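You operate a simulated robot arm through the tools that you are given. There is no shell and no other tool. Be economical: measure what you need, move in short steps, check, and stop when the job is done.

You run a simulated robot arm. Do the job below in one go: nothing can be reset, and whatever is moved stays where it is left.

Task
Mash the lumps, then give the small green tub one scoopful.
Fine: white masher in the lump tray till no lump is left; one red scoop of sugar from that tray; masher and scoop go back where they stood.

Only the result counts: the job must be done as asked and must still hold three seconds after the hand-in. Knocking over, shifting, dropping, spilling or breaking anything else fails it.

Robot
A 7-joint arm with a two-finger parallel gripper, fixed in place. Base frame: the origin is at the foot of the arm, x ahead of it, y to its left, z up; the work surface is at about z = 88. Units: cm, degrees, N and s.
With the tool pointing down near the work surface it reaches from about 24 to 68 cm from the base axis. Its first joint turns from -66.0 to 66.0 degrees. Payload 2.4 kg.
The tool frame sits at the grasp point between the pads (the TCP): z along the fingers, y along the line on which they close. The tips reach 3 cm beyond it. Largest opening 9.4 cm; finger width 2.8, thickness 1; the body of the gripper, 5 by 9.6 cm, starts 5.5 cm behind the TCP.
Orientation is that of the tool frame in the base frame, as a unit quaternion [w, x, y, z]. With the fingers straight down and closing along the base's y, the tool's x points along the base's -x, its y along +y and its z along -z.

Tools
- The arm moves only by the tool arm_command. Its argument "plan" is a list of rows, each a list of 7 numbers: the gripper command, from -1 (fully open) to 1 (shut), values between in proportion, then the shift along the tool's x, y, z in units of 400 mm (1.0 is 400 mm), then the turn, a rotation vector about the tool's x, y, z in units of 180 degrees (1.0 is 180 degrees). In form: [[fingers, x, y, z, rx, ry, rz], ...]. A call has 1 to 10 rows; each row is the pose to reach, as a shift and turn from the pose commanded when the call began, along the tool's axes at that moment. A call with a number of a shift or a turn outside -1 to 1 is refused whole. Rows are played at 5 a second. More than 5 cm and 8.6 degrees between two rows, or a gripper value outside its range, and nothing of the call is played. A pose out of reach is approached as far as the arm can. The call stops where the force on the tool passes 40 N (or 10 N more than at its start, if that is more) or the arm is blocked; 0.2 s more then pass. Each finger travels about 15.3 cm/s and halts on what it meets, pressing with about 35 N; the grip force reading is that of the motor and also rises with nothing between the fingers. The clock runs only during rows and for 0.2 s after the last one: add rows that repeat a pose to give the fingers time. It gives the time, the measured TCP pose, the force on the tool (base axes), the opening and the grip force at its end, in the units of the frame above (readings bear some noise).
- Cameras (640 x 400 px; columns grow to the right, rows downward): "scene" is fixed at [2.99, 46.8, 144.35]; the picture's right is [-0.82, -0.58, 0.00], its down [-0.33, 0.46, -0.83] and it looks along [0.48, -0.67, -0.56] (base axes); focal length 310 px, centre (320, 200). "wrist" rides on the gripper at [-3.7, 0, -5.8] in the tool frame; the picture's right is [0.00, -1.00, 0.00], its down [0.97, 0.00, -0.24] and it looks along [0.24, 0.00, 0.97] (tool axes); focal length 218 px, centre (320, 200). There is no depth. A picture from a camera that has moved, and an enlarged one, comes with that camera's place and axes in the base frame and with its lens.
- camera(camera): a new picture of that camera. It takes no simulated time.
- enlarge(camera, box): a new picture of the part [left, top, right, bottom] of that camera's present view, enlarged. It takes no simulated time.
- close_job(): hands the job in; it is judged then, once.

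Work in short steps. Places have to be worked out from the pictures, the camera data and where the tool is seen: move nearer, look again, correct. Check each grasp and each placing, and mend what went wrong. You have 120 turns and 68 pictures in all, those below and enlarged ones among them. Open the gripper and draw the arm clear of the work before you hand the job in, unless the task says otherwise; then end with one line.

The tools are called after "Request:" by a JSON object that holds its "fn" and its "kwargs". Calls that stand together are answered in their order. arm_command: Moves the arm, as the interface text tells. Its arguments: {"type":"object","properties":{"plan":{"type":"array","items":{"type":"array","items":{"type":"number"}}}},"required":["plan"]} The other tools are called the same way: camera (camera) takes a picture; enlarge (camera, box) takes an enlarged picture of a part of a camera's view; close_job () hands the job in.

At the start:

```text
t: 0.0
tcp_pos: [33.96, 5.03, 123.05]
tool_rot: [0.001, 0.0, 1.0, 0.0]
force: [0.4, -0.8, -0.2]
finger_gap: 9.42
gripper_force: 0.0
```

scene: 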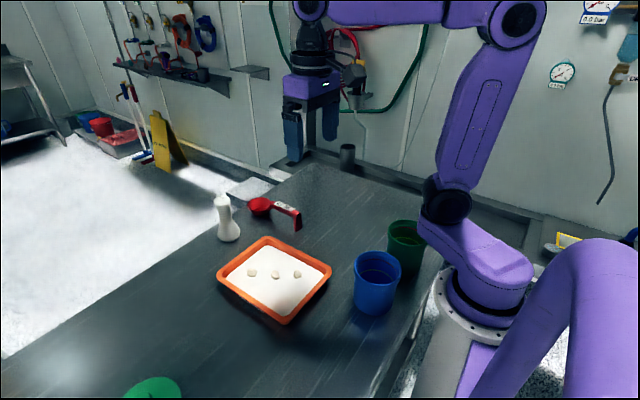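
wrist: 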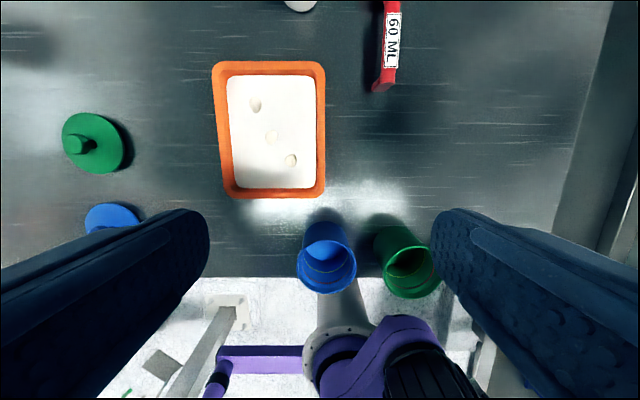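

I'll look closer at the tools, tray and tubs first.

Request:
{"fn": "enlarge", "kwargs": {"camera": "scene", "box": [190, 170, 350, 270]}}

Request:
{"fn": "enlarge", "kwargs": {"camera": "scene", "box": [200, 210, 440, 360]}}

Request:
{"fn": "enlarge", "kwargs": {"camera": "wrist", "box": [190, 0, 450, 300]}}

```text
4.00 times, centred on (270, 220) of scene
camera zoom: at [2.99, 46.8, 144.35], right [-0.82, -0.58, 0.0], down [-0.33, 0.46, -0.83], along [0.48, -0.67, -0.56], focal length 1238 px, centre (520, 120)
```

zoom: 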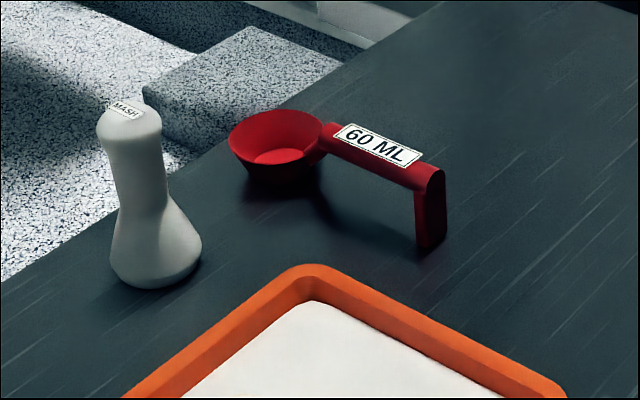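

```text
2.67 times, centred on (320, 285) of scene
camera zoom: at [2.99, 46.8, 144.35], right [-0.82, -0.58, 0.0], down [-0.33, 0.46, -0.83], along [0.48, -0.67, -0.56], focal length 826 px, centre (320, -27)
```

zoom: 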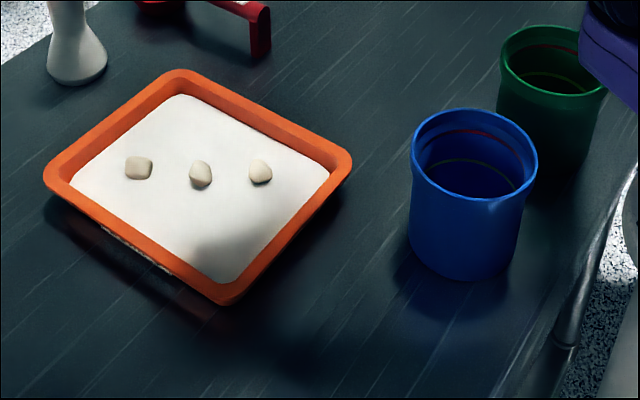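

```text
1.33 times, centred on (320, 150) of wrist
camera zoom: at [37.84, 4.94, 128.87], right [0.0, -1.0, 0.0], down [-0.97, 0.0, 0.24], along [-0.24, 0.0, -0.97], focal length 291 px, centre (320, 267)
```

zoom: 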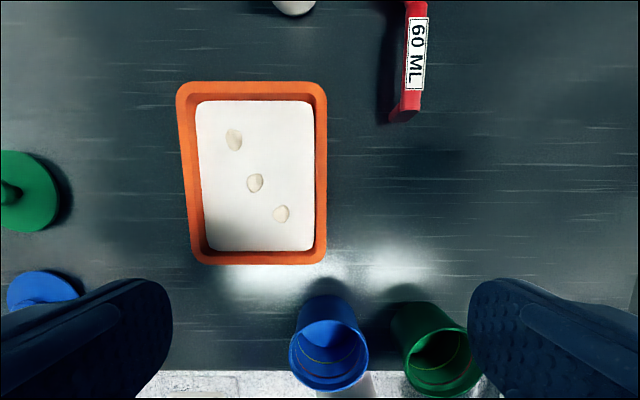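

The masher looks to stand near (62, 8), about 12 cm tall. The scoop lies roughly along x with its bowl near (60, -2) and its handle end near (47, -4), and the green tub is near (18, -10). I'll move over the tools for a closer look.

Request:
{"fn": "arm_command", "kwargs": {"plan": [[-1, -0.1, -0.019, 0.03, 0, 0, 0], [-1, -0.2, -0.038, 0.06, 0, 0, 0], [-1, -0.3, -0.056, 0.09, 0, 0, 0], [-1, -0.4, -0.075, 0.125, 0, 0, 0], [-1, -0.4, -0.075, 0.125, 0, 0, 0]]}}

Request:
{"fn": "camera", "kwargs": {"camera": "wrist"}}

```text
t: 1.2
tcp_pos: [50.01, 2.02, 118.1]
tool_rot: [0.0, 0.0, 1.0, 0.0]
force: [-0.2, 0.1, -0.1]
finger_gap: 9.43
gripper_force: 0.1
```

```text
62 pictures are left
camera wrist: at [53.84, 1.96, 123.91], right [0.0, -1.0, 0.0], down [-0.97, 0.0, 0.24], along [-0.24, 0.0, -0.97], focal length 218 px, centre (320, 200)
```

wrist: 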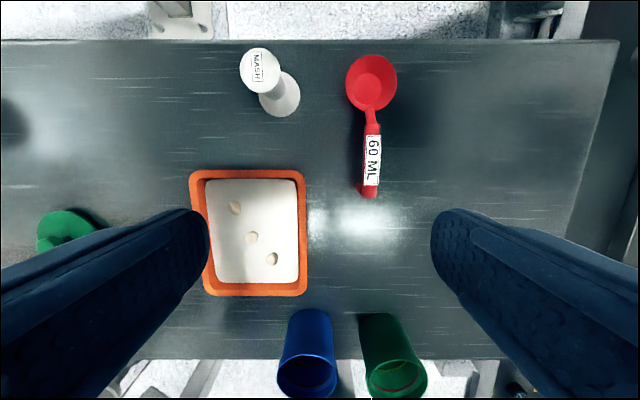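

The masher stands at about (61.2, 8.0) with its top near z 101. The scoop handle runs along x at y ≈ -4.9 with its top near z 94. I'll position above the masher and descend partway.

Request:
{"fn": "arm_command", "kwargs": {"plan": [[-1, -0.1, 0.05, 0, 0, 0, 0], [-1, -0.2, 0.1, 0, 0, 0, 0], [-1, -0.28, 0.15, 0, 0, 0, 0], [-1, -0.28, 0.15, 0.1, 0, 0, 0], [-1, -0.28, 0.15, 0.2, 0, 0, 0], [-1, -0.28, 0.15, 0.28, 0, 0, 0], [-1, -0.28, 0.15, 0.28, 0, 0, 0]]}}

Request:
{"fn": "camera", "kwargs": {"camera": "wrist"}}

Request:
{"fn": "enlarge", "kwargs": {"camera": "scene", "box": [160, 130, 320, 250]}}

```text
t: 2.8
tcp_pos: [61.27, 8.07, 106.84]
tool_rot: [0.0, 0.0, 1.0, 0.0]
force: [-0.3, -0.3, 0.3]
finger_gap: 9.4
gripper_force: 0.1
```

```text
61 pictures are left
camera wrist: at [65.02, 7.93, 112.6], right [0.0, -1.0, 0.0], down [-0.97, 0.0, 0.24], along [-0.24, 0.0, -0.97], focal length 218 px, centre (320, 200)
```

wrist: 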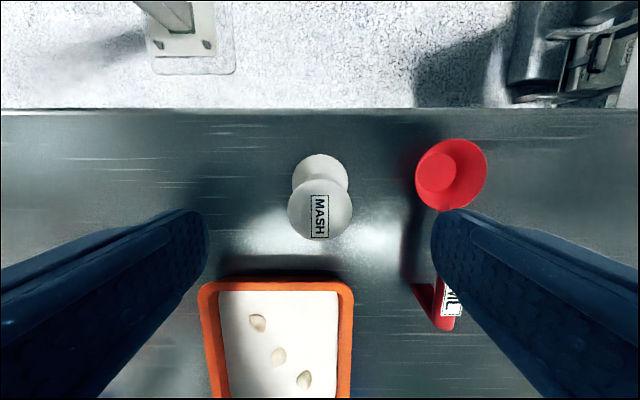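

```text
3.33 times, centred on (240, 190) of scene
camera zoom: at [2.99, 46.81, 144.35], right [-0.82, -0.58, 0.0], down [-0.33, 0.46, -0.83], along [0.48, -0.67, -0.56], focal length 1032 px, centre (587, 233)
```

zoom: 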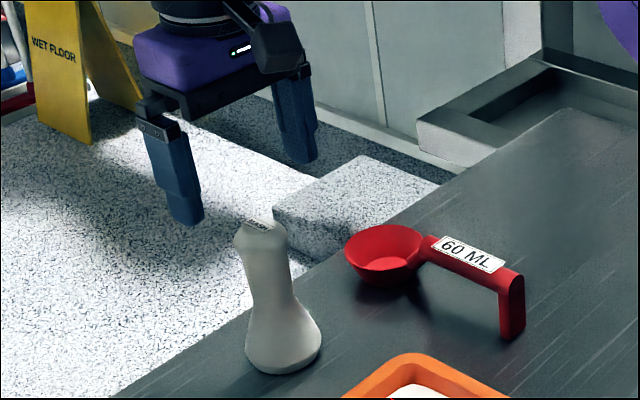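

The masher is centred between the fingers. I'll descend to about z 96.6 and close on its neck.

Request:
{"fn": "arm_command", "kwargs": {"plan": [[-1, -0.0075, 0, 0.1, 0, 0, 0], [-1, -0.0075, 0, 0.2, 0, 0, 0], [-1, -0.0075, 0, 0.257, 0, 0, 0], [-1, -0.0075, 0, 0.257, 0, 0, 0], [0.2, -0.0075, 0, 0.257, 0, 0, 0], [1, -0.0075, 0, 0.257, 0, 0, 0], [1, -0.0075, 0, 0.257, 0, 0, 0], [1, -0.0075, 0, 0.257, 0, 0, 0]]}}

Request:
{"fn": "enlarge", "kwargs": {"camera": "scene", "box": [160, 130, 320, 250]}}

```text
t: 4.6
tcp_pos: [61.38, 8.04, 96.61]
tool_rot: [0.0, 0.0, 1.0, 0.001]
force: [-0.2, -0.2, -0.2]
finger_gap: 3.36
gripper_force: 35.6
```

```text
3.33 times, centred on (240, 190) of scene
camera zoom: at [2.99, 46.81, 144.35], right [-0.82, -0.58, 0.0], down [-0.33, 0.46, -0.83], along [0.48, -0.67, -0.56], focal length 1032 px, centre (587, 233)
```

zoom: 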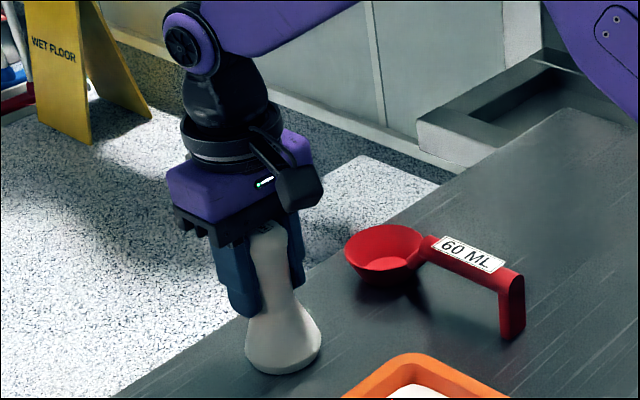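

The masher is held with the gap at 3.36. I'll lift it 10 cm and carry it over the first lump, near (44.2, 15.7).

Request:
{"fn": "arm_command", "kwargs": {"plan": [[1, 0, 0, -0.1, 0, 0, 0], [1, 0, 0, -0.2, 0, 0, 0], [1, 0, 0, -0.25, 0, 0, 0], [1, 0.11, 0.048, -0.25, 0, 0, 0], [1, 0.22, 0.096, -0.25, 0, 0, 0], [1, 0.33, 0.144, -0.25, 0, 0, 0], [1, 0.43, 0.192, -0.25, 0, 0, 0], [1, 0.43, 0.192, -0.14, 0, 0, 0], [1, 0.43, 0.192, -0.14, 0, 0, 0]]}}

Request:
{"fn": "enlarge", "kwargs": {"camera": "scene", "box": [200, 170, 360, 330]}}

Request:
{"fn": "camera", "kwargs": {"camera": "wrist"}}

```text
t: 6.6
tcp_pos: [44.31, 15.66, 102.24]
tool_rot: [0.001, 0.0, 1.0, 0.0]
force: [0.4, 1.1, -2.8]
finger_gap: 3.35
gripper_force: 34.6
```

```text
2.50 times, centred on (280, 250) of scene
camera zoom: at [2.99, 46.81, 144.35], right [-0.82, -0.58, 0.0], down [-0.33, 0.46, -0.83], along [0.48, -0.67, -0.56], focal length 774 px, centre (420, 75)
```

zoom: 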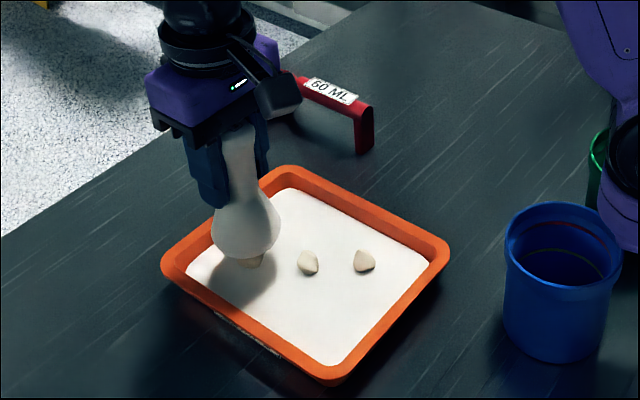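

```text
57 pictures are left
camera wrist: at [48.1, 15.59, 107.92], right [0.0, -1.0, 0.0], down [-0.97, 0.0, 0.24], along [-0.24, 0.0, -0.97], focal length 218 px, centre (320, 200)
```

wrist: 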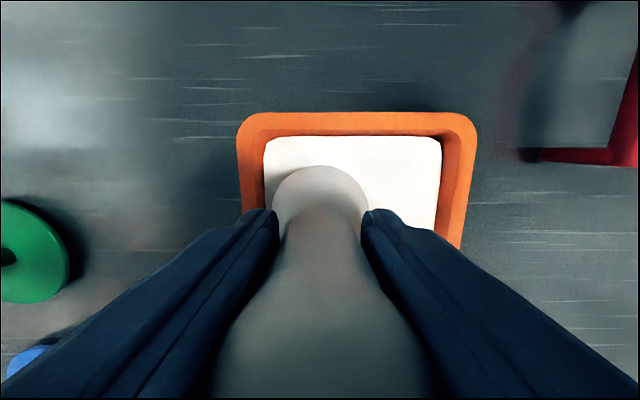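

The foot is over the first lump with about 3 cm to go. I'll press down in small steps; the force stop guards the tray.

Request:
{"fn": "arm_command", "kwargs": {"plan": [[1, 0, 0, 0.025, 0, 0, 0], [1, 0, 0, 0.05, 0, 0, 0], [1, 0, 0, 0.065, 0, 0, 0], [1, 0, 0, 0.08, 0, 0, 0], [1, 0, 0, 0.09, 0, 0, 0], [1, 0, 0, 0.1, 0, 0, 0], [1, 0, 0, 0.1, 0, 0, 0]]}}

```text
t: 8.2
tcp_pos: [44.32, 15.63, 98.29]
tool_rot: [0.0, 0.0, 1.0, -0.001]
force: [-0.3, -0.2, -2.2]
finger_gap: 3.35
gripper_force: 35.1
```

There's no resistance yet at foot z ≈ 89.7, so I'll press a little further and then check.

Request:
{"fn": "arm_command", "kwargs": {"plan": [[1, 0, 0, 0.008, 0, 0, 0], [1, 0, 0, 0.016, 0, 0, 0], [1, 0, 0, 0.02, 0, 0, 0], [1, 0, 0, 0.02, 0, 0, 0]]}}

Request:
{"fn": "enlarge", "kwargs": {"camera": "scene", "box": [200, 220, 360, 320]}}

```text
t: 9.2
tcp_pos: [44.29, 15.56, 97.37]
tool_rot: [0.0, 0.0, 1.0, 0.0]
force: [-0.2, -0.2, -2.0]
finger_gap: 3.36
gripper_force: 35.3
```

```text
4.00 times, centred on (280, 270) of scene
camera zoom: at [2.99, 46.81, 144.35], right [-0.82, -0.58, 0.0], down [-0.33, 0.46, -0.83], along [0.48, -0.67, -0.56], focal length 1238 px, centre (480, -80)
```

zoom: 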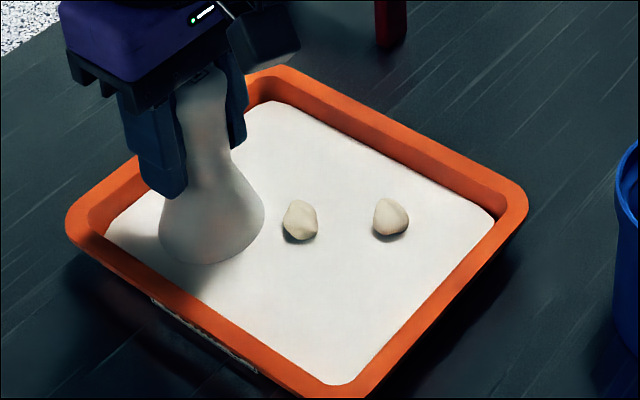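

I'll lift a few centimetres to see whether the lump is gone.

Request:
{"fn": "arm_command", "kwargs": {"plan": [[1, 0, 0, -0.06, 0, 0, 0], [1, 0, 0, -0.12, 0, 0, 0], [1, 0.07, 0.0, -0.16, 0, 0, 0], [1, 0.12, -0.03, -0.16, 0, 0, 0], [1, 0.12, -0.03, -0.16, 0, 0, 0]]}}

Request:
{"fn": "enlarge", "kwargs": {"camera": "scene", "box": [200, 220, 360, 320]}}

```text
t: 10.4
tcp_pos: [39.5, 14.52, 103.78]
tool_rot: [-0.001, 0.0, 1.0, 0.0]
force: [-0.5, 0.9, -1.4]
finger_gap: 3.36
gripper_force: 35.1
```

```text
4.00 times, centred on (280, 270) of scene
camera zoom: at [2.99, 46.81, 144.35], right [-0.82, -0.58, 0.0], down [-0.33, 0.46, -0.83], along [0.48, -0.67, -0.56], focal length 1238 px, centre (480, -80)
```

zoom: 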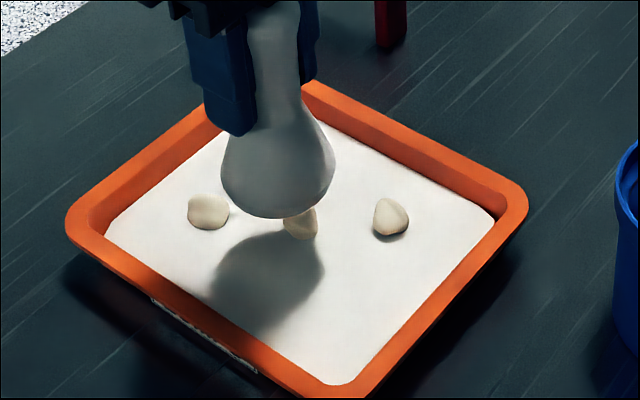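

The lump is still there: the sugar gave no resistance, so I evidently need real pressure against the tray floor. I'll try lump 2 at (39.2, 13.3), pressing until force builds.

Request:
{"fn": "arm_command", "kwargs": {"plan": [[1, 0.0075, -0.03, 0.05, 0, 0, 0], [1, 0.0075, -0.03, 0.1, 0, 0, 0], [1, 0.0075, -0.03, 0.15, 0, 0, 0], [1, 0.0075, -0.03, 0.165, 0, 0, 0], [1, 0.0075, -0.03, 0.172, 0, 0, 0], [1, 0.0075, -0.03, 0.178, 0, 0, 0], [1, 0.0075, -0.03, 0.184, 0, 0, 0], [1, 0.0075, -0.03, 0.19, 0, 0, 0], [1, 0.0075, -0.03, 0.196, 0, 0, 0]]}}

Request:
{"fn": "enlarge", "kwargs": {"camera": "scene", "box": [200, 220, 360, 320]}}

```text
t: 12.4
tcp_pos: [39.32, 13.26, 96.0]
tool_rot: [0.003, 0.0, 1.0, 0.001]
force: [-0.7, 1.5, 32.3]
finger_gap: 3.36
gripper_force: 35.1
```

```text
4.00 times, centred on (280, 270) of scene
camera zoom: at [2.95, 46.79, 144.36], right [-0.82, -0.58, 0.0], down [-0.32, 0.46, -0.83], along [0.48, -0.67, -0.56], focal length 1238 px, centre (480, -80)
```

zoom: 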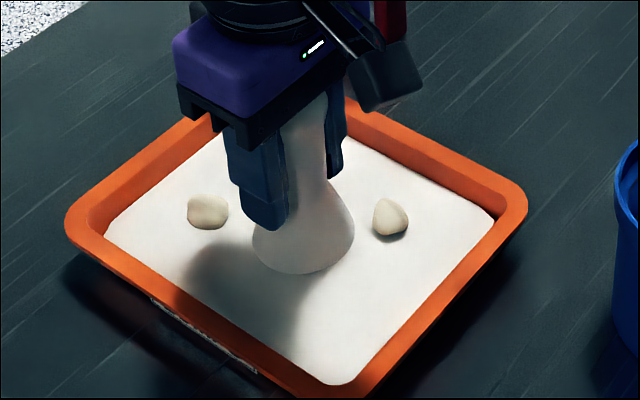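

Force reached 32 N against the floor. I'll lift and move toward lump 1 to see whether lump 2 is gone.

Request:
{"fn": "arm_command", "kwargs": {"plan": [[1, 0, 0, -0.06, 0, 0, 0], [1, 0, 0, -0.12, 0, 0, 0], [1, 0, 0, -0.18, 0, 0, 0], [1, -0.06, 0.03, -0.19, 0, 0, 0], [1, -0.127, 0.06, -0.19, 0, 0, 0], [1, -0.127, 0.06, -0.19, 0, 0, 0]]}}

Request:
{"fn": "enlarge", "kwargs": {"camera": "scene", "box": [200, 220, 360, 320]}}

```text
t: 13.8
tcp_pos: [44.24, 15.9, 103.6]
tool_rot: [0.0, 0.0, 1.0, 0.0]
force: [-0.3, 1.1, -3.6]
finger_gap: 3.36
gripper_force: 35.1
```

```text
4.00 times, centred on (280, 270) of scene
camera zoom: at [2.99, 46.81, 144.35], right [-0.82, -0.58, 0.0], down [-0.33, 0.46, -0.83], along [0.48, -0.67, -0.56], focal length 1238 px, centre (480, -80)
```

zoom: 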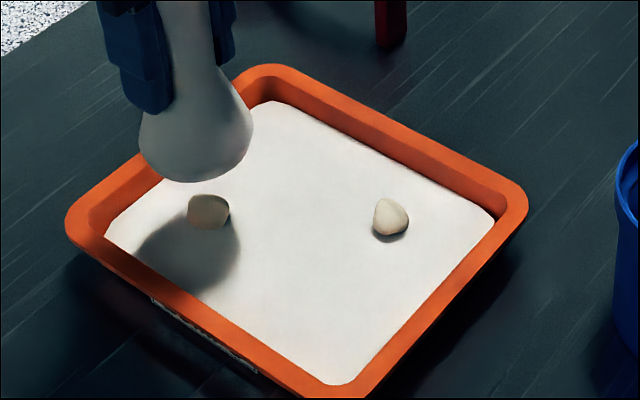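

Lump 2 is gone. I'll press lump 1 the same way.

Request:
{"fn": "arm_command", "kwargs": {"plan": [[1, 0, -0.005, 0.05, 0, 0, 0], [1, 0, -0.005, 0.1, 0, 0, 0], [1, 0, -0.005, 0.145, 0, 0, 0], [1, 0, -0.005, 0.165, 0, 0, 0], [1, 0, -0.005, 0.172, 0, 0, 0], [1, 0, -0.005, 0.178, 0, 0, 0], [1, 0, -0.005, 0.184, 0, 0, 0], [1, 0, -0.005, 0.19, 0, 0, 0]]}}

```text
t: 15.6
tcp_pos: [44.23, 15.52, 96.14]
tool_rot: [0.001, 0.0, 1.0, -0.001]
force: [-4.5, -1.2, 18.1]
finger_gap: 3.33
gripper_force: 35.1
```

Force is only 18 N, so I'll add a little before lifting toward lump 3.

Request:
{"fn": "arm_command", "kwargs": {"plan": [[1, 0, 0, 0.003, 0, 0, 0], [1, 0, 0, 0.006, 0, 0, 0], [1, 0, 0, 0.006, 0, 0, 0]]}}

Request:
{"fn": "arm_command", "kwargs": {"plan": [[1, 0, 0, -0.06, 0, 0, 0], [1, 0, 0, -0.12, 0, 0, 0], [1, 0, 0, -0.18, 0, 0, 0], [1, 0.08, -0.05, -0.19, 0, 0, 0], [1, 0.16, -0.1, -0.19, 0, 0, 0], [1, 0.226, -0.14, -0.19, 0, 0, 0], [1, 0.226, -0.14, -0.19, 0, 0, 0]]}}

Request:
{"fn": "enlarge", "kwargs": {"camera": "scene", "box": [200, 220, 360, 320]}}

```text
t: 16.4
tcp_pos: [44.36, 15.48, 95.75]
tool_rot: [0.001, 0.0, 1.0, 0.0]
force: [-1.7, -2.4, 34.0]
finger_gap: 3.33
gripper_force: 35.4
```

```text
t: 18.0
tcp_pos: [35.24, 10.02, 103.26]
tool_rot: [0.0, -0.001, 1.0, 0.0]
force: [0.0, -0.6, -2.4]
finger_gap: 3.33
gripper_force: 34.9
```

```text
4.00 times, centred on (280, 270) of scene
camera zoom: at [2.99, 46.8, 144.35], right [-0.82, -0.58, 0.0], down [-0.33, 0.46, -0.83], along [0.48, -0.67, -0.56], focal length 1238 px, centre (480, -80)
```

zoom: 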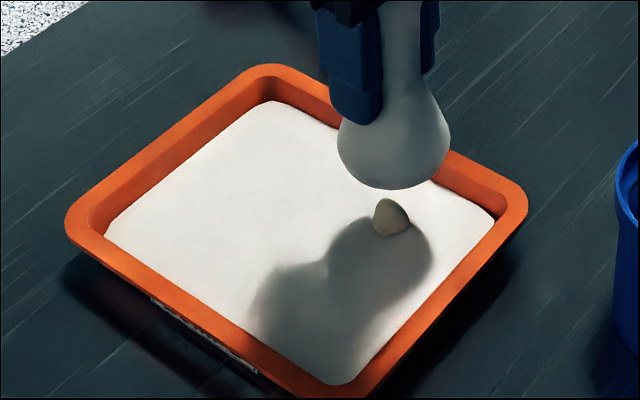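

Lump 1 is gone. Now I'll press lump 3.

Request:
{"fn": "arm_command", "kwargs": {"plan": [[1, 0, 0, 0.05, 0, 0, 0], [1, 0, 0, 0.1, 0, 0, 0], [1, 0, 0, 0.145, 0, 0, 0], [1, 0, 0, 0.165, 0, 0, 0], [1, 0, 0, 0.172, 0, 0, 0], [1, 0, 0, 0.178, 0, 0, 0], [1, 0, 0, 0.184, 0, 0, 0], [1, 0, 0, 0.19, 0, 0, 0], [1, 0, 0, 0.19, 0, 0, 0]]}}

Request:
{"fn": "arm_command", "kwargs": {"plan": [[1, 0, 0, -0.06, 0, 0, 0], [1, 0, 0, -0.12, 0, 0, 0], [1, 0, 0, -0.18, 0, 0, 0], [1, 0, 0, -0.25, 0, 0, 0], [1, -0.1, -0.02, -0.25, 0, 0, 0], [1, -0.2, -0.02, -0.25, 0, 0, 0], [1, -0.3, -0.02, -0.25, 0, 0, 0], [1, -0.3, -0.02, -0.25, 0, 0, 0]]}}

Request:
{"fn": "enlarge", "kwargs": {"camera": "scene", "box": [200, 160, 360, 320]}}

```text
t: 20.0
tcp_pos: [35.33, 9.76, 95.87]
tool_rot: [0.001, 0.001, 1.0, 0.0]
force: [-6.6, 0.6, 32.9]
finger_gap: 3.37
gripper_force: 34.9
```

```text
t: 21.8
tcp_pos: [47.28, 9.13, 105.63]
tool_rot: [0.0, 0.0, 1.0, 0.0]
force: [0.7, -0.1, -2.6]
finger_gap: 3.34
gripper_force: 35.6
```

```text
2.50 times, centred on (280, 240) of scene
camera zoom: at [2.99, 46.81, 144.35], right [-0.82, -0.58, 0.0], down [-0.33, 0.46, -0.83], along [0.48, -0.67, -0.56], focal length 774 px, centre (420, 100)
```

zoom: 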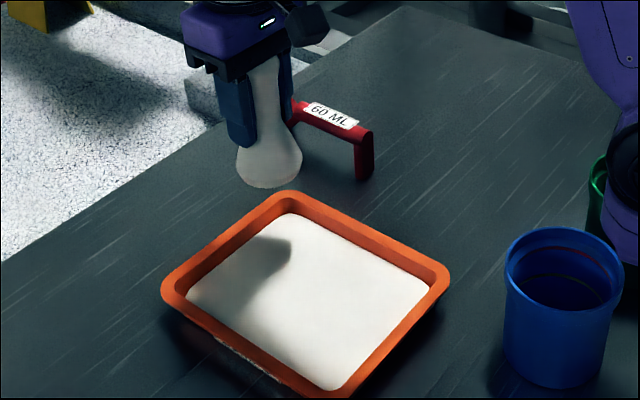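

All three lumps are gone. I'll take the masher back over its spot at (61.4, 8.0) and lower it slowly.

Request:
{"fn": "arm_command", "kwargs": {"plan": [[1, -0.12, -0.01, 0, 0, 0, 0], [1, -0.24, -0.02, 0, 0, 0, 0], [1, -0.3525, -0.027, 0, 0, 0, 0], [1, -0.3525, -0.027, 0.1, 0, 0, 0], [1, -0.3525, -0.027, 0.2, 0, 0, 0], [1, -0.3525, -0.027, 0.22, 0, 0, 0], [1, -0.3525, -0.027, 0.22, 0, 0, 0]]}}

Request:
{"fn": "enlarge", "kwargs": {"camera": "scene", "box": [160, 130, 320, 250]}}

```text
t: 23.4
tcp_pos: [61.42, 7.88, 96.99]
tool_rot: [0.0, 0.001, 1.0, 0.0]
force: [0.1, 0.4, -3.2]
finger_gap: 3.35
gripper_force: 35.1
```

```text
3.33 times, centred on (240, 190) of scene
camera zoom: at [2.99, 46.81, 144.35], right [-0.82, -0.58, 0.0], down [-0.33, 0.46, -0.83], along [0.48, -0.67, -0.56], focal length 1032 px, centre (587, 233)
```

zoom: 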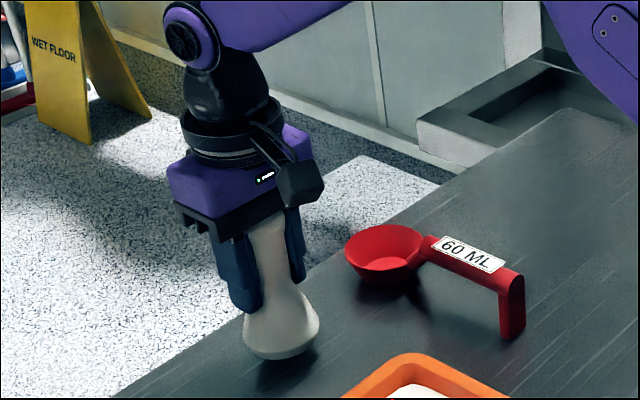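

The foot still floats about 1 cm above the table because the masher slid up in the grip a little. I'll lower it gently to contact.

Request:
{"fn": "arm_command", "kwargs": {"plan": [[1, 0, 0.002, 0.012, 0, 0, 0], [1, 0, 0.002, 0.02, 0, 0, 0], [1, 0, 0.002, 0.024, 0, 0, 0], [1, 0, 0.002, 0.027, 0, 0, 0], [1, 0, 0.002, 0.03, 0, 0, 0]]}}

```text
t: 24.6
tcp_pos: [61.38, 7.94, 95.85]
tool_rot: [-0.001, -0.001, 1.0, -0.001]
force: [-0.4, -0.8, -2.4]
finger_gap: 3.34
gripper_force: 34.7
```

No contact yet, so I'll continue in fine steps.

Request:
{"fn": "arm_command", "kwargs": {"plan": [[1, 0, 0, 0.003, 0, 0, 0], [1, 0, 0, 0.006, 0, 0, 0], [1, 0, 0, 0.009, 0, 0, 0], [1, 0, 0, 0.009, 0, 0, 0]]}}

```text
t: 25.6
tcp_pos: [61.38, 8.18, 95.55]
tool_rot: [0.0, 0.0, 1.0, 0.001]
force: [-1.6, -0.1, 1.8]
finger_gap: 3.33
gripper_force: 34.8
```

The foot now rests on the table (force went positive). I'll open, rise straight up and check.

Request:
{"fn": "arm_command", "kwargs": {"plan": [[0, 0, 0, 0, 0, 0, 0], [-1, 0, 0, 0, 0, 0, 0], [-1, 0, 0, 0, 0, 0, 0], [-1, 0, 0, 0, 0, 0, 0], [-1, 0, 0, -0.1, 0, 0, 0], [-1, 0, 0, -0.2, 0, 0, 0], [-1, 0, 0, -0.3, 0, 0, 0], [-1, 0, 0, -0.4, 0, 0, 0], [-1, 0, 0, -0.4, 0, 0, 0]]}}

Request:
{"fn": "enlarge", "kwargs": {"camera": "scene", "box": [160, 130, 320, 250]}}

Request:
{"fn": "camera", "kwargs": {"camera": "wrist"}}

```text
t: 27.6
tcp_pos: [61.31, 8.21, 111.4]
tool_rot: [0.0, 0.0, 1.0, 0.0]
force: [-0.4, -0.5, -0.2]
finger_gap: 9.41
gripper_force: 0.1
```

```text
3.33 times, centred on (240, 190) of scene
camera zoom: at [2.99, 46.8, 144.35], right [-0.82, -0.58, 0.0], down [-0.33, 0.46, -0.83], along [0.48, -0.67, -0.56], focal length 1032 px, centre (587, 233)
```

zoom: 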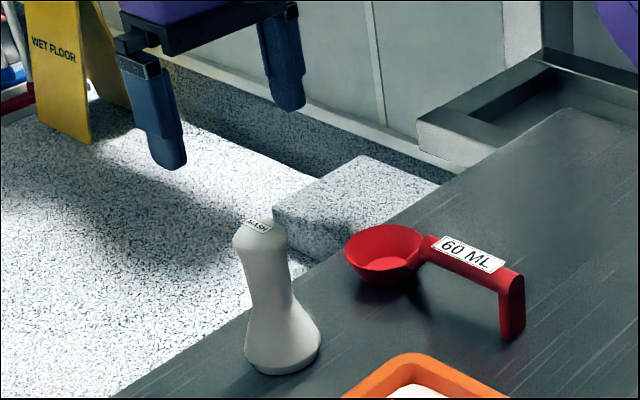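

```text
48 pictures are left
camera wrist: at [65.17, 8.08, 117.2], right [0.0, -1.0, 0.0], down [-0.97, 0.0, 0.24], along [-0.24, 0.0, -0.97], focal length 218 px, centre (320, 200)
```

wrist: 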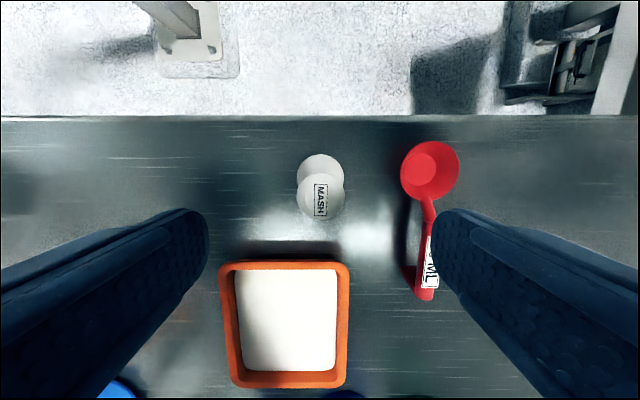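

The masher is back upright on its spot. Before loading the scoop I'll rehearse the pour pose with an empty gripper: tool near (23, -20), yawed 90° so the bowl would point to +y over the green tub.

Request:
{"fn": "arm_command", "kwargs": {"plan": [[-1, 0.0965, -0.0705, -0.03, 0, 0, -0.045], [-1, 0.193, -0.141, -0.06, 0, 0, -0.09], [-1, 0.2895, -0.2115, -0.09, 0, 0, -0.135], [-1, 0.386, -0.282, -0.115, 0, 0, -0.18], [-1, 0.4825, -0.3525, -0.115, 0, 0, -0.225], [-1, 0.579, -0.423, -0.115, 0, 0, -0.27], [-1, 0.6755, -0.4935, -0.115, 0, 0, -0.315], [-1, 0.772, -0.564, -0.115, 0, 0, -0.36], [-1, 0.8685, -0.6345, -0.115, 0, 0, -0.405], [-1, 0.965, -0.705, -0.115, 0, 0, -0.45]]}}

```text
t: 29.8
tcp_pos: [22.86, -19.95, 116.1]
tool_rot: [-0.001, -0.65, 0.76, 0.0]
force: [0.1, 0.4, 0.1]
finger_gap: 9.42
gripper_force: 0.1
```

That is reached fine. Now I'll rehearse the roll about the handle axis, with the gripper leaning toward +x.

Request:
{"fn": "arm_command", "kwargs": {"plan": [[-1, 0, 0, 0, -0.045, 0, 0], [-1, 0, 0, 0, -0.09, 0, 0], [-1, 0, 0, 0, -0.135, 0, 0], [-1, 0, 0, 0, -0.18, 0, 0], [-1, 0, 0, 0, -0.225, 0, 0], [-1, 0, 0, 0, -0.27, 0, 0], [-1, 0, 0, 0, -0.315, 0, 0], [-1, 0, 0, 0, -0.36, 0, 0], [-1, 0, 0, 0, -0.405, 0, 0], [-1, 0, 0, 0, -0.45, 0, 0]]}}

Request:
{"fn": "camera", "kwargs": {"camera": "scene"}}

```text
t: 32.0
tcp_pos: [20.38, -19.58, 115.02]
tool_rot: [-0.422, -0.495, 0.577, 0.493]
force: [0.9, -0.3, -0.3]
finger_gap: 9.4
gripper_force: 0.0
out of reach, approached as far as the arm can: row 9, 10
```

```text
47 pictures are left
```

scene: 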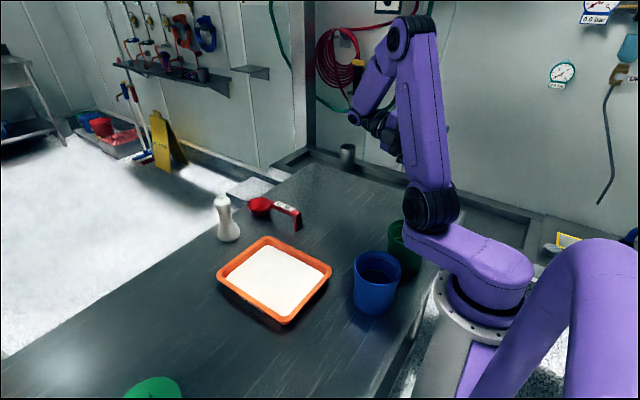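

The roll only got to about 75–80° there. A diagonal approach further out should allow more, so I'll unroll and try it.

Request:
{"fn": "arm_command", "kwargs": {"plan": [[-1, 0, 0, 0, 0.045, 0, 0], [-1, 0, 0, 0, 0.09, 0, 0], [-1, 0, 0, 0, 0.135, 0, 0], [-1, 0, 0, 0, 0.18, 0, 0], [-1, 0, 0, 0, 0.225, 0, 0], [-1, 0, 0, 0, 0.27, 0, 0], [-1, 0, 0, 0, 0.315, 0, 0], [-1, 0, 0, 0, 0.36, 0, 0], [-1, 0, 0, 0, 0.405, 0, 0], [-1, 0, 0, 0, 0.45, 0, 0]]}}

```text
t: 34.2
tcp_pos: [20.54, -19.68, 115.04]
tool_rot: [0.001, -0.65, 0.76, 0.0]
force: [0.3, -0.7, 1.1]
finger_gap: 9.41
gripper_force: 0.1
```

Request:
{"fn": "arm_command", "kwargs": {"plan": [[-1, -0.023, -0.026, 0, 0, 0, -0.043], [-1, -0.047, -0.052, 0, 0, 0, -0.086], [-1, -0.07, -0.078, 0, 0, 0, -0.129], [-1, -0.093, -0.104, 0, 0, 0, -0.172], [-1, -0.116, -0.13, 0, 0, 0, -0.215], [-1, -0.14, -0.156, 0, 0, 0, -0.258], [-1, -0.163, -0.182, 0, 0, 0, -0.3]]}}

Request:
{"fn": "arm_command", "kwargs": {"plan": [[-1, 0, 0, 0, -0.045, 0, 0], [-1, 0, 0, 0, -0.09, 0, 0], [-1, 0, 0, 0, -0.135, 0, 0], [-1, 0, 0, 0, -0.18, 0, 0], [-1, 0, 0, 0, -0.225, 0, 0], [-1, 0, 0, 0, -0.27, 0, 0], [-1, 0, 0, 0, -0.315, 0, 0], [-1, 0, 0, 0, -0.36, 0, 0], [-1, 0, 0, 0, -0.405, 0, 0], [-1, 0, 0, 0, -0.45, 0, 0]]}}

Request:
{"fn": "arm_command", "kwargs": {"plan": [[-1, 0, 0, 0, -0.045, 0, 0], [-1, 0, 0, 0, -0.09, 0, 0], [-1, 0, 0, 0, -0.135, 0, 0], [-1, 0, 0, 0, -0.18, 0, 0]]}}

Request:
{"fn": "camera", "kwargs": {"camera": "scene"}}

```text
t: 35.8
tcp_pos: [28.58, -14.39, 115.06]
tool_rot: [0.0, 0.924, -0.382, -0.001]
force: [-0.7, -1.8, 0.0]
finger_gap: 9.4
gripper_force: 0.1
```

```text
t: 38.0
tcp_pos: [28.73, -14.38, 115.05]
tool_rot: [0.602, 0.701, -0.29, -0.249]
force: [-1.2, -0.3, -0.4]
finger_gap: 9.4
gripper_force: 0.1
```

```text
t: 39.0
tcp_pos: [24.18, -13.0, 114.57]
tool_rot: [0.773, 0.507, -0.209, -0.319]
force: [-0.2, -0.2, 0.8]
finger_gap: 9.42
gripper_force: 0.1
out of reach, approached as far as the arm can: row 3, 4
```

```text
46 pictures are left
```

scene: 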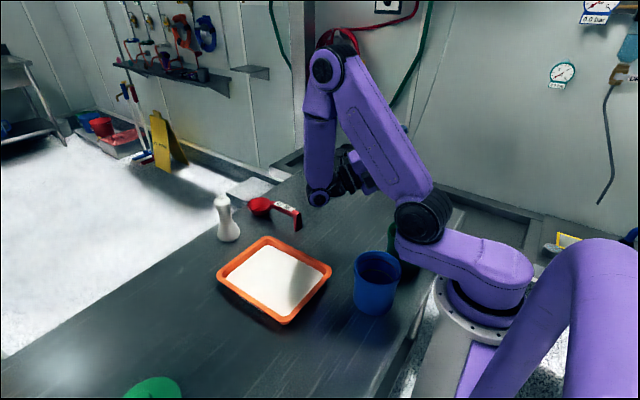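

Here the roll reaches about 97° exactly (113° with some drift), which is enough for pouring. I'll unroll now and go back to the scoop.

Request:
{"fn": "arm_command", "kwargs": {"plan": [[-1, 0, 0, 0, 0.045, 0, 0], [-1, 0, 0, 0, 0.09, 0, 0], [-1, 0, 0, 0, 0.135, 0, 0], [-1, 0, 0, 0, 0.18, 0, 0], [-1, 0, 0, 0, 0.225, 0, 0], [-1, 0, 0, 0, 0.27, 0, 0], [-1, 0, 0, 0, 0.315, 0, 0], [-1, 0, 0, 0, 0.36, 0, 0], [-1, 0, 0, 0, 0.405, 0, 0], [-1, 0, 0, 0, 0.45, 0, 0]]}}

Request:
{"fn": "arm_command", "kwargs": {"plan": [[-1, 0, 0, 0, 0.045, 0, 0], [-1, 0, 0, 0, 0.09, 0, 0], [-1, 0, 0, 0, 0.135, 0, 0], [-1, 0, 0, 0, 0.18, 0, 0], [-1, 0, 0, 0, 0.18, 0, 0]]}}

```text
t: 41.2
tcp_pos: [24.02, -13.08, 114.65]
tool_rot: [0.257, 0.887, -0.367, -0.106]
force: [0.7, 0.4, 0.5]
finger_gap: 9.4
gripper_force: 0.1
```

```text
t: 42.4
tcp_pos: [24.09, -12.89, 114.71]
tool_rot: [-0.001, 0.924, -0.383, 0.0]
force: [-0.1, 0.1, 0.1]
finger_gap: 9.39
gripper_force: 0.2
```

Request:
{"fn": "arm_command", "kwargs": {"plan": [[-1, 0.0248, -0.053, 0, 0, 0, 0.045], [-1, 0.0495, -0.106, 0, 0, 0, 0.09], [-1, 0.0743, -0.159, 0, 0, 0, 0.135], [-1, 0.099, -0.212, 0, 0, 0, 0.18], [-1, 0.1238, -0.265, 0, 0, 0, 0.225], [-1, 0.1485, -0.318, 0, 0, 0, 0.27], [-1, 0.1733, -0.371, 0, 0, 0, 0.315], [-1, 0.198, -0.424, 0, 0, 0, 0.36], [-1, 0.2228, -0.477, 0, 0, 0, 0.405], [-1, 0.2475, -0.53, 0, 0, 0, 0.45]]}}

Request:
{"fn": "arm_command", "kwargs": {"plan": [[-1, 0, 0, 0.02, 0, 0, 0.045], [-1, 0, 0, 0.04, 0, 0, 0.09], [-1, 0, 0, 0.06, 0, 0, 0.135], [-1, 0, 0, 0.08, 0, 0, 0.18], [-1, 0, 0, 0.1, 0, 0, 0.225], [-1, 0, 0, 0.12, 0, 0, 0.27], [-1, 0, 0, 0.12, 0, 0, 0.3], [-1, 0, 0, 0.12, 0, 0, 0.3]]}}

Request:
{"fn": "camera", "kwargs": {"camera": "wrist"}}

```text
t: 44.6
tcp_pos: [46.09, -5.12, 114.76]
tool_rot: [0.001, -0.452, 0.892, 0.0]
force: [-0.4, 0.4, -0.9]
finger_gap: 9.4
gripper_force: 0.0
```

```text
t: 46.4
tcp_pos: [46.16, -5.12, 109.95]
tool_rot: [0.001, 0.001, 1.0, 0.0]
force: [0.5, 0.7, 0.8]
finger_gap: 9.4
gripper_force: 0.0
```

```text
45 pictures are left
camera wrist: at [49.94, -5.13, 115.64], right [0.0, -1.0, 0.0], down [-0.97, 0.0, 0.24], along [-0.24, 0.0, -0.97], focal length 218 px, centre (320, 200)
```

wrist: 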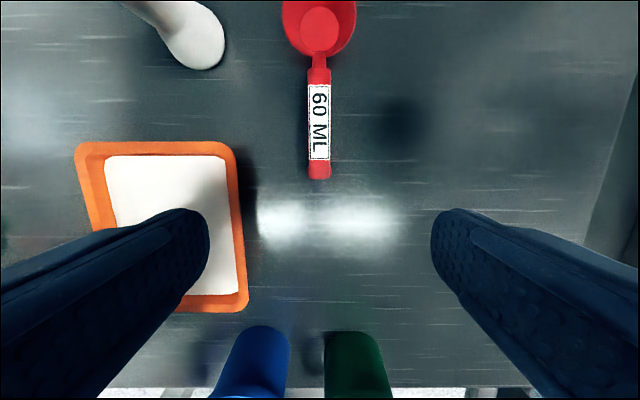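

The handle lies exactly along x at y ≈ -5.1, about 2.2 cm wide, from x 47 to 57. I'll go down over x ≈ 53 and close on it.

Request:
{"fn": "arm_command", "kwargs": {"plan": [[-1, -0.09, 0, 0.05, 0, 0, 0], [-1, -0.171, 0, 0.12, 0, 0, 0], [-1, -0.171, 0, 0.22, 0, 0, 0], [-1, -0.171, 0, 0.32, 0, 0, 0], [-1, -0.171, 0, 0.4, 0, 0, 0], [-1, -0.171, 0, 0.416, 0, 0, 0], [-1, -0.171, 0, 0.416, 0, 0, 0]]}}

Request:
{"fn": "enlarge", "kwargs": {"camera": "scene", "box": [200, 140, 360, 260]}}

```text
t: 48.0
tcp_pos: [52.91, -5.07, 93.24]
tool_rot: [0.0, 0.0, 1.0, 0.0]
force: [0.8, 0.0, 0.2]
finger_gap: 9.42
gripper_force: 0.0
```

```text
3.33 times, centred on (280, 200) of scene
camera zoom: at [2.99, 46.8, 144.35], right [-0.82, -0.58, 0.0], down [-0.33, 0.46, -0.83], along [0.48, -0.67, -0.56], focal length 1032 px, centre (453, 200)
```

zoom: 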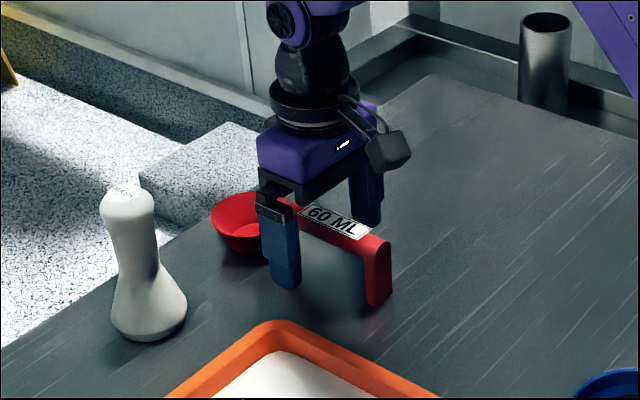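

Fingers straddle the handle cleanly. I'll close, then lift straight up.

Request:
{"fn": "arm_command", "kwargs": {"plan": [[0, 0, 0, 0, 0, 0, 0], [0.6, 0, 0, 0, 0, 0, 0], [1, 0, 0, 0, 0, 0, 0], [1, 0, 0, 0, 0, 0, 0], [1, 0, 0, 0, 0, 0, 0]]}}

Request:
{"fn": "arm_command", "kwargs": {"plan": [[1, 0, 0, -0.05, 0, 0, 0], [1, 0, 0, -0.15, 0, 0, 0], [1, 0, 0, -0.25, 0, 0, 0], [1, 0, 0, -0.35, 0, 0, 0], [1, 0, 0, -0.35, 0, 0, 0]]}}

Request:
{"fn": "enlarge", "kwargs": {"camera": "scene", "box": [200, 110, 360, 230]}}

Request:
{"fn": "camera", "kwargs": {"camera": "wrist"}}

```text
t: 49.2
tcp_pos: [52.97, -5.02, 93.18]
tool_rot: [0.0, 0.0, 1.0, 0.0]
force: [-0.1, -0.1, 0.3]
finger_gap: 2.33
gripper_force: 34.9
```

```text
t: 50.4
tcp_pos: [52.94, -5.05, 107.26]
tool_rot: [0.0, 0.0, 1.0, 0.0]
force: [-0.2, 0.3, -0.4]
finger_gap: 2.33
gripper_force: 35.0
```

```text
3.33 times, centred on (280, 170) of scene
camera zoom: at [2.99, 46.8, 144.35], right [-0.82, -0.58, 0.0], down [-0.33, 0.46, -0.83], along [0.48, -0.67, -0.56], focal length 1032 px, centre (453, 300)
```

zoom: 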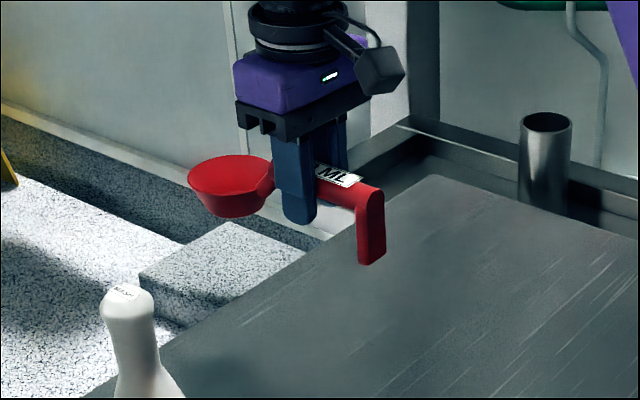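

```text
42 pictures are left
camera wrist: at [56.75, -5.08, 113.04], right [0.0, -1.0, 0.0], down [-0.97, 0.0, 0.24], along [-0.24, 0.0, -0.97], focal length 218 px, centre (320, 200)
```

wrist: 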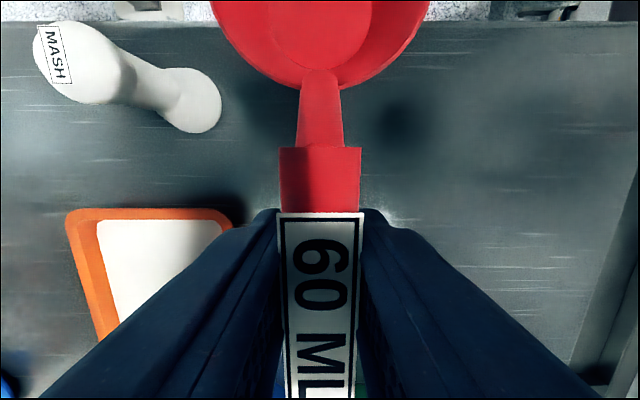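

The scoop is held well: bowl rim centre is about 10 cm ahead and 1.9 cm below the TCP, with the bowl bottom 5.2 below. I'll carry it level over the tray and then tilt it nose-down.

Request:
{"fn": "arm_command", "kwargs": {"plan": [[1, 0.08, 0.077, -0.03, 0, 0, 0], [1, 0.16, 0.154, -0.06, 0, 0, 0], [1, 0.24, 0.231, -0.09, 0, 0, 0], [1, 0.32, 0.308, -0.119, 0, 0, 0], [1, 0.4, 0.385, -0.119, 0, 0, 0], [1, 0.51, 0.464, -0.119, 0, 0, 0], [1, 0.51, 0.464, -0.119, 0, 0, 0]]}}

Request:
{"fn": "arm_command", "kwargs": {"plan": [[1, 0, 0, 0, 0, 0.042, 0], [1, 0, 0, 0, 0, 0.084, 0], [1, 0, 0, 0, 0, 0.125, 0], [1, 0, 0, 0, 0, 0.167, 0], [1, 0, 0, 0, 0, 0.208, 0], [1, 0, 0, 0, 0, 0.25, 0], [1, 0, 0, 0, 0, 0.292, 0], [1, 0, 0, 0, 0, 0.333, 0], [1, 0, 0, 0, 0, 0.333, 0]]}}

Request:
{"fn": "camera", "kwargs": {"camera": "scene"}}

```text
refused: row 6 steps farther than a row can; nothing moved
```

```text
t: 52.4
tcp_pos: [43.21, -4.37, 105.17]
tool_rot: [-0.501, 0.001, 0.866, 0.001]
force: [-0.8, -0.8, -0.5]
finger_gap: 2.33
gripper_force: 34.6
out of reach, approached as far as the arm can: row 6, 7, 8, 9
```

```text
41 pictures are left
```

scene: 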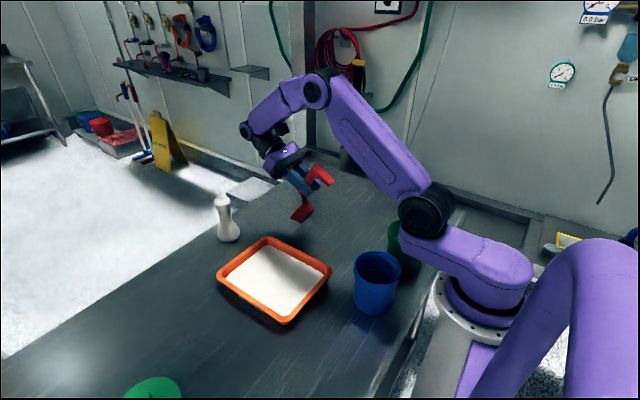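

The first call was refused (one step too long), but the tilt played harmlessly over bare table. I'll raise 4 cm and carry the tilted scoop over the tray.

Request:
{"fn": "arm_command", "kwargs": {"plan": [[1, 0.0866, 0, -0.05, 0, 0, 0], [1, 0.1134, 0.0894, -0.0036, 0, 0, 0], [1, 0.1402, 0.1788, 0.0428, 0, 0, 0], [1, 0.167, 0.2682, 0.0892, 0, 0, 0], [1, 0.1938, 0.3576, 0.1356, 0, 0, 0], [1, 0.2206, 0.447, 0.182, 0, 0, 0], [1, 0.2206, 0.447, 0.182, 0, 0, 0]]}}

Request:
{"fn": "enlarge", "kwargs": {"camera": "scene", "box": [200, 150, 400, 320]}}

```text
t: 54.0
tcp_pos: [32.24, 13.31, 109.11]
tool_rot: [-0.499, 0.0, 0.866, 0.0]
force: [-0.3, -0.7, -0.5]
finger_gap: 2.32
gripper_force: 35.0
out of reach, approached as far as the arm can: row 1
```

```text
2.35 times, centred on (300, 235) of scene
camera zoom: at [2.99, 46.81, 144.35], right [-0.82, -0.58, 0.0], down [-0.33, 0.46, -0.83], along [0.48, -0.67, -0.56], focal length 728 px, centre (367, 118)
```

zoom: 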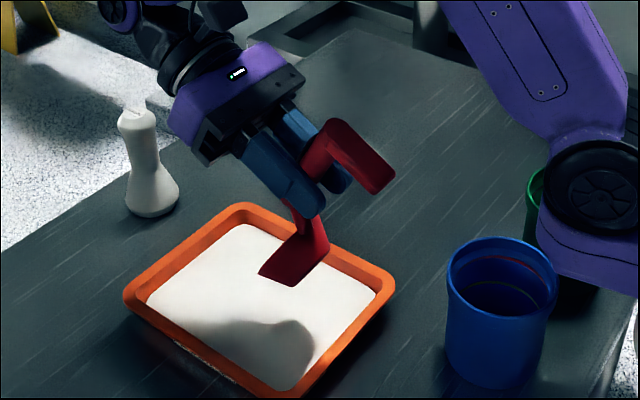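

I'll descend toward the sugar slowly, aiming for the lowest point of the bowl about 0.7 cm above the tray floor.

Request:
{"fn": "arm_command", "kwargs": {"plan": [[1, -0.05, 0, 0.029, 0, 0, 0], [1, -0.1, 0, 0.058, 0, 0, 0], [1, -0.13, 0, 0.075, 0, 0, 0], [1, -0.138, 0, 0.0797, 0, 0, 0], [1, -0.147, 0, 0.085, 0, 0, 0], [1, -0.147, 0, 0.085, 0, 0, 0]]}}

Request:
{"fn": "enlarge", "kwargs": {"camera": "scene", "box": [220, 210, 360, 320]}}

```text
t: 55.4
tcp_pos: [32.42, 13.3, 102.49]
tool_rot: [-0.499, 0.001, 0.867, 0.0]
force: [0.4, 0.7, -1.0]
finger_gap: 2.34
gripper_force: 35.0
```

```text
3.64 times, centred on (290, 265) of scene
camera zoom: at [2.99, 46.81, 144.35], right [-0.82, -0.58, 0.0], down [-0.33, 0.46, -0.83], along [0.48, -0.67, -0.56], focal length 1126 px, centre (429, -36)
```

zoom: 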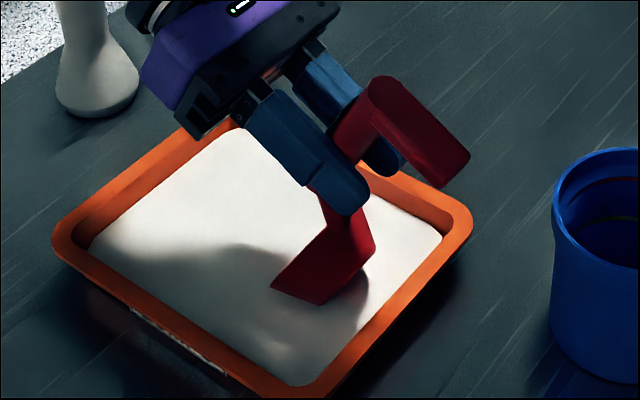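

The lip is starting to bite. I'll lower 0.4 cm more and sweep +x about 8.5 cm through the sugar.

Request:
{"fn": "arm_command", "kwargs": {"plan": [[1, -0.0087, 0, 0.005, 0, 0, 0], [1, -0.0287, 0, -0.0297, 0, 0, 0], [1, -0.0487, 0, -0.0643, 0, 0, 0], [1, -0.0687, 0, -0.099, 0, 0, 0], [1, -0.0887, 0, -0.1336, 0, 0, 0], [1, -0.115, 0, -0.179, 0, 0, 0], [1, -0.115, 0, -0.179, 0, 0, 0]]}}

Request:
{"fn": "enlarge", "kwargs": {"camera": "scene", "box": [220, 210, 360, 320]}}

Request:
{"fn": "camera", "kwargs": {"camera": "wrist"}}

```text
t: 57.0
tcp_pos: [40.91, 13.33, 102.07]
tool_rot: [-0.5, 0.0, 0.866, 0.0]
force: [-0.1, 0.7, -0.4]
finger_gap: 2.32
gripper_force: 34.7
```

```text
3.64 times, centred on (290, 265) of scene
camera zoom: at [2.99, 46.81, 144.35], right [-0.82, -0.58, 0.0], down [-0.33, 0.46, -0.83], along [0.48, -0.67, -0.56], focal length 1126 px, centre (429, -36)
```

zoom: 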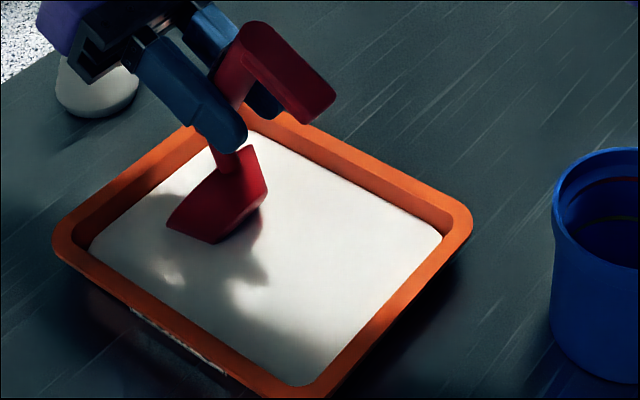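

```text
37 pictures are left
camera wrist: at [47.94, 13.27, 101.78], right [0.0, -1.0, 0.0], down [-0.28, 0.0, 0.96], along [-0.96, 0.0, -0.28], focal length 218 px, centre (320, 200)
```

wrist: 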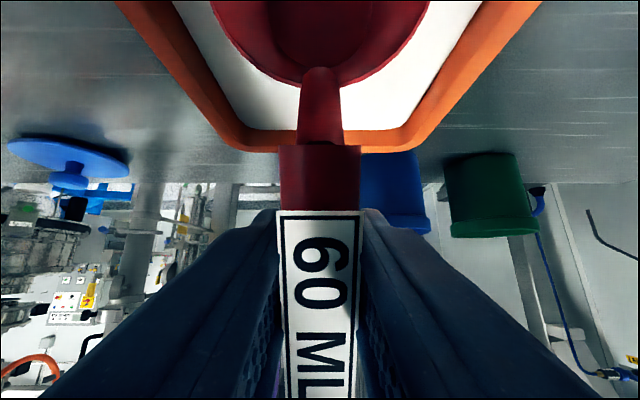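

The sugar doesn't show a trail, but the waterline on the bowl shows it is partly submerged. I'll now curl the scoop up to level while keeping it in the sugar, then lift.

Request:
{"fn": "arm_command", "kwargs": {"plan": [[1, 0.0076, 0, 0.0331, 0, -0.0417, 0], [1, 0.0115, 0, 0.0684, 0, -0.0833, 0], [1, 0.0113, 0, 0.1031, 0, -0.125, 0], [1, 0.0073, 0, 0.1361, 0, -0.1667, 0], [1, 0.0234, 0, 0.154, 0, -0.2083, 0], [1, 0.042, 0, 0.1663, 0, -0.25, 0], [1, 0.0681, 0, 0.1714, 0, -0.2917, 0], [1, 0.0895, 0, 0.1735, 0, -0.3333, 0], [1, 0.0895, 0, 0.1735, 0, -0.3333, 0]]}}

Request:
{"fn": "enlarge", "kwargs": {"camera": "scene", "box": [200, 180, 360, 300]}}

Request:
{"fn": "camera", "kwargs": {"camera": "wrist"}}

```text
t: 59.0
tcp_pos: [33.17, 13.42, 101.7]
tool_rot: [0.0, -0.001, 1.0, -0.001]
force: [0.4, 0.1, -0.5]
finger_gap: 2.33
gripper_force: 34.8
```

```text
3.33 times, centred on (280, 240) of scene
camera zoom: at [2.99, 46.8, 144.35], right [-0.82, -0.58, 0.0], down [-0.33, 0.46, -0.83], along [0.48, -0.67, -0.56], focal length 1032 px, centre (453, 67)
```

zoom: 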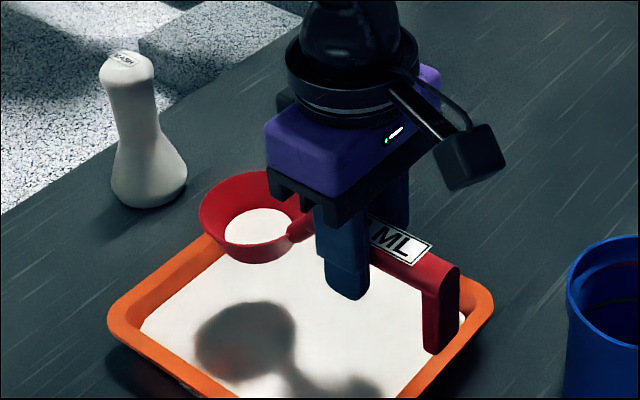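

```text
35 pictures are left
camera wrist: at [36.9, 13.3, 107.54], right [0.0, -1.0, 0.0], down [-0.97, 0.0, 0.24], along [-0.24, 0.0, -0.97], focal length 218 px, centre (320, 200)
```

wrist: 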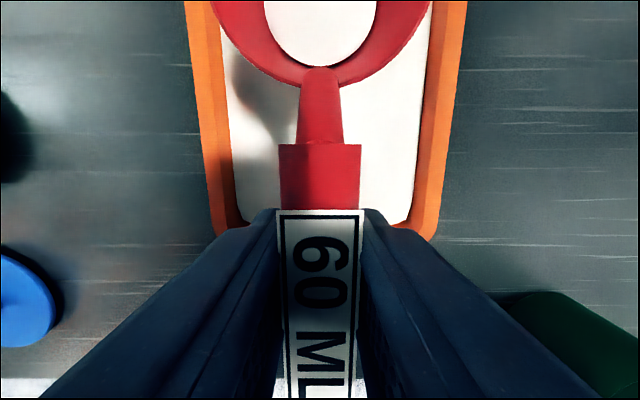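

There's sugar in the bowl, but it looks shallow. I'll zoom in to judge the fill level.

Request:
{"fn": "enlarge", "kwargs": {"camera": "scene", "box": [240, 215, 300, 255]}}

```text
10.00 times, centred on (270, 235) of scene
camera zoom: at [2.99, 46.8, 144.35], right [-0.82, -0.58, 0.0], down [-0.33, 0.46, -0.83], along [0.48, -0.67, -0.56], focal length 3096 px, centre (820, -150)
```

zoom: 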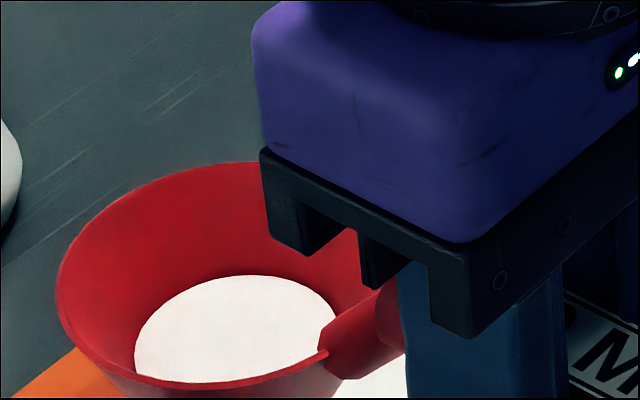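

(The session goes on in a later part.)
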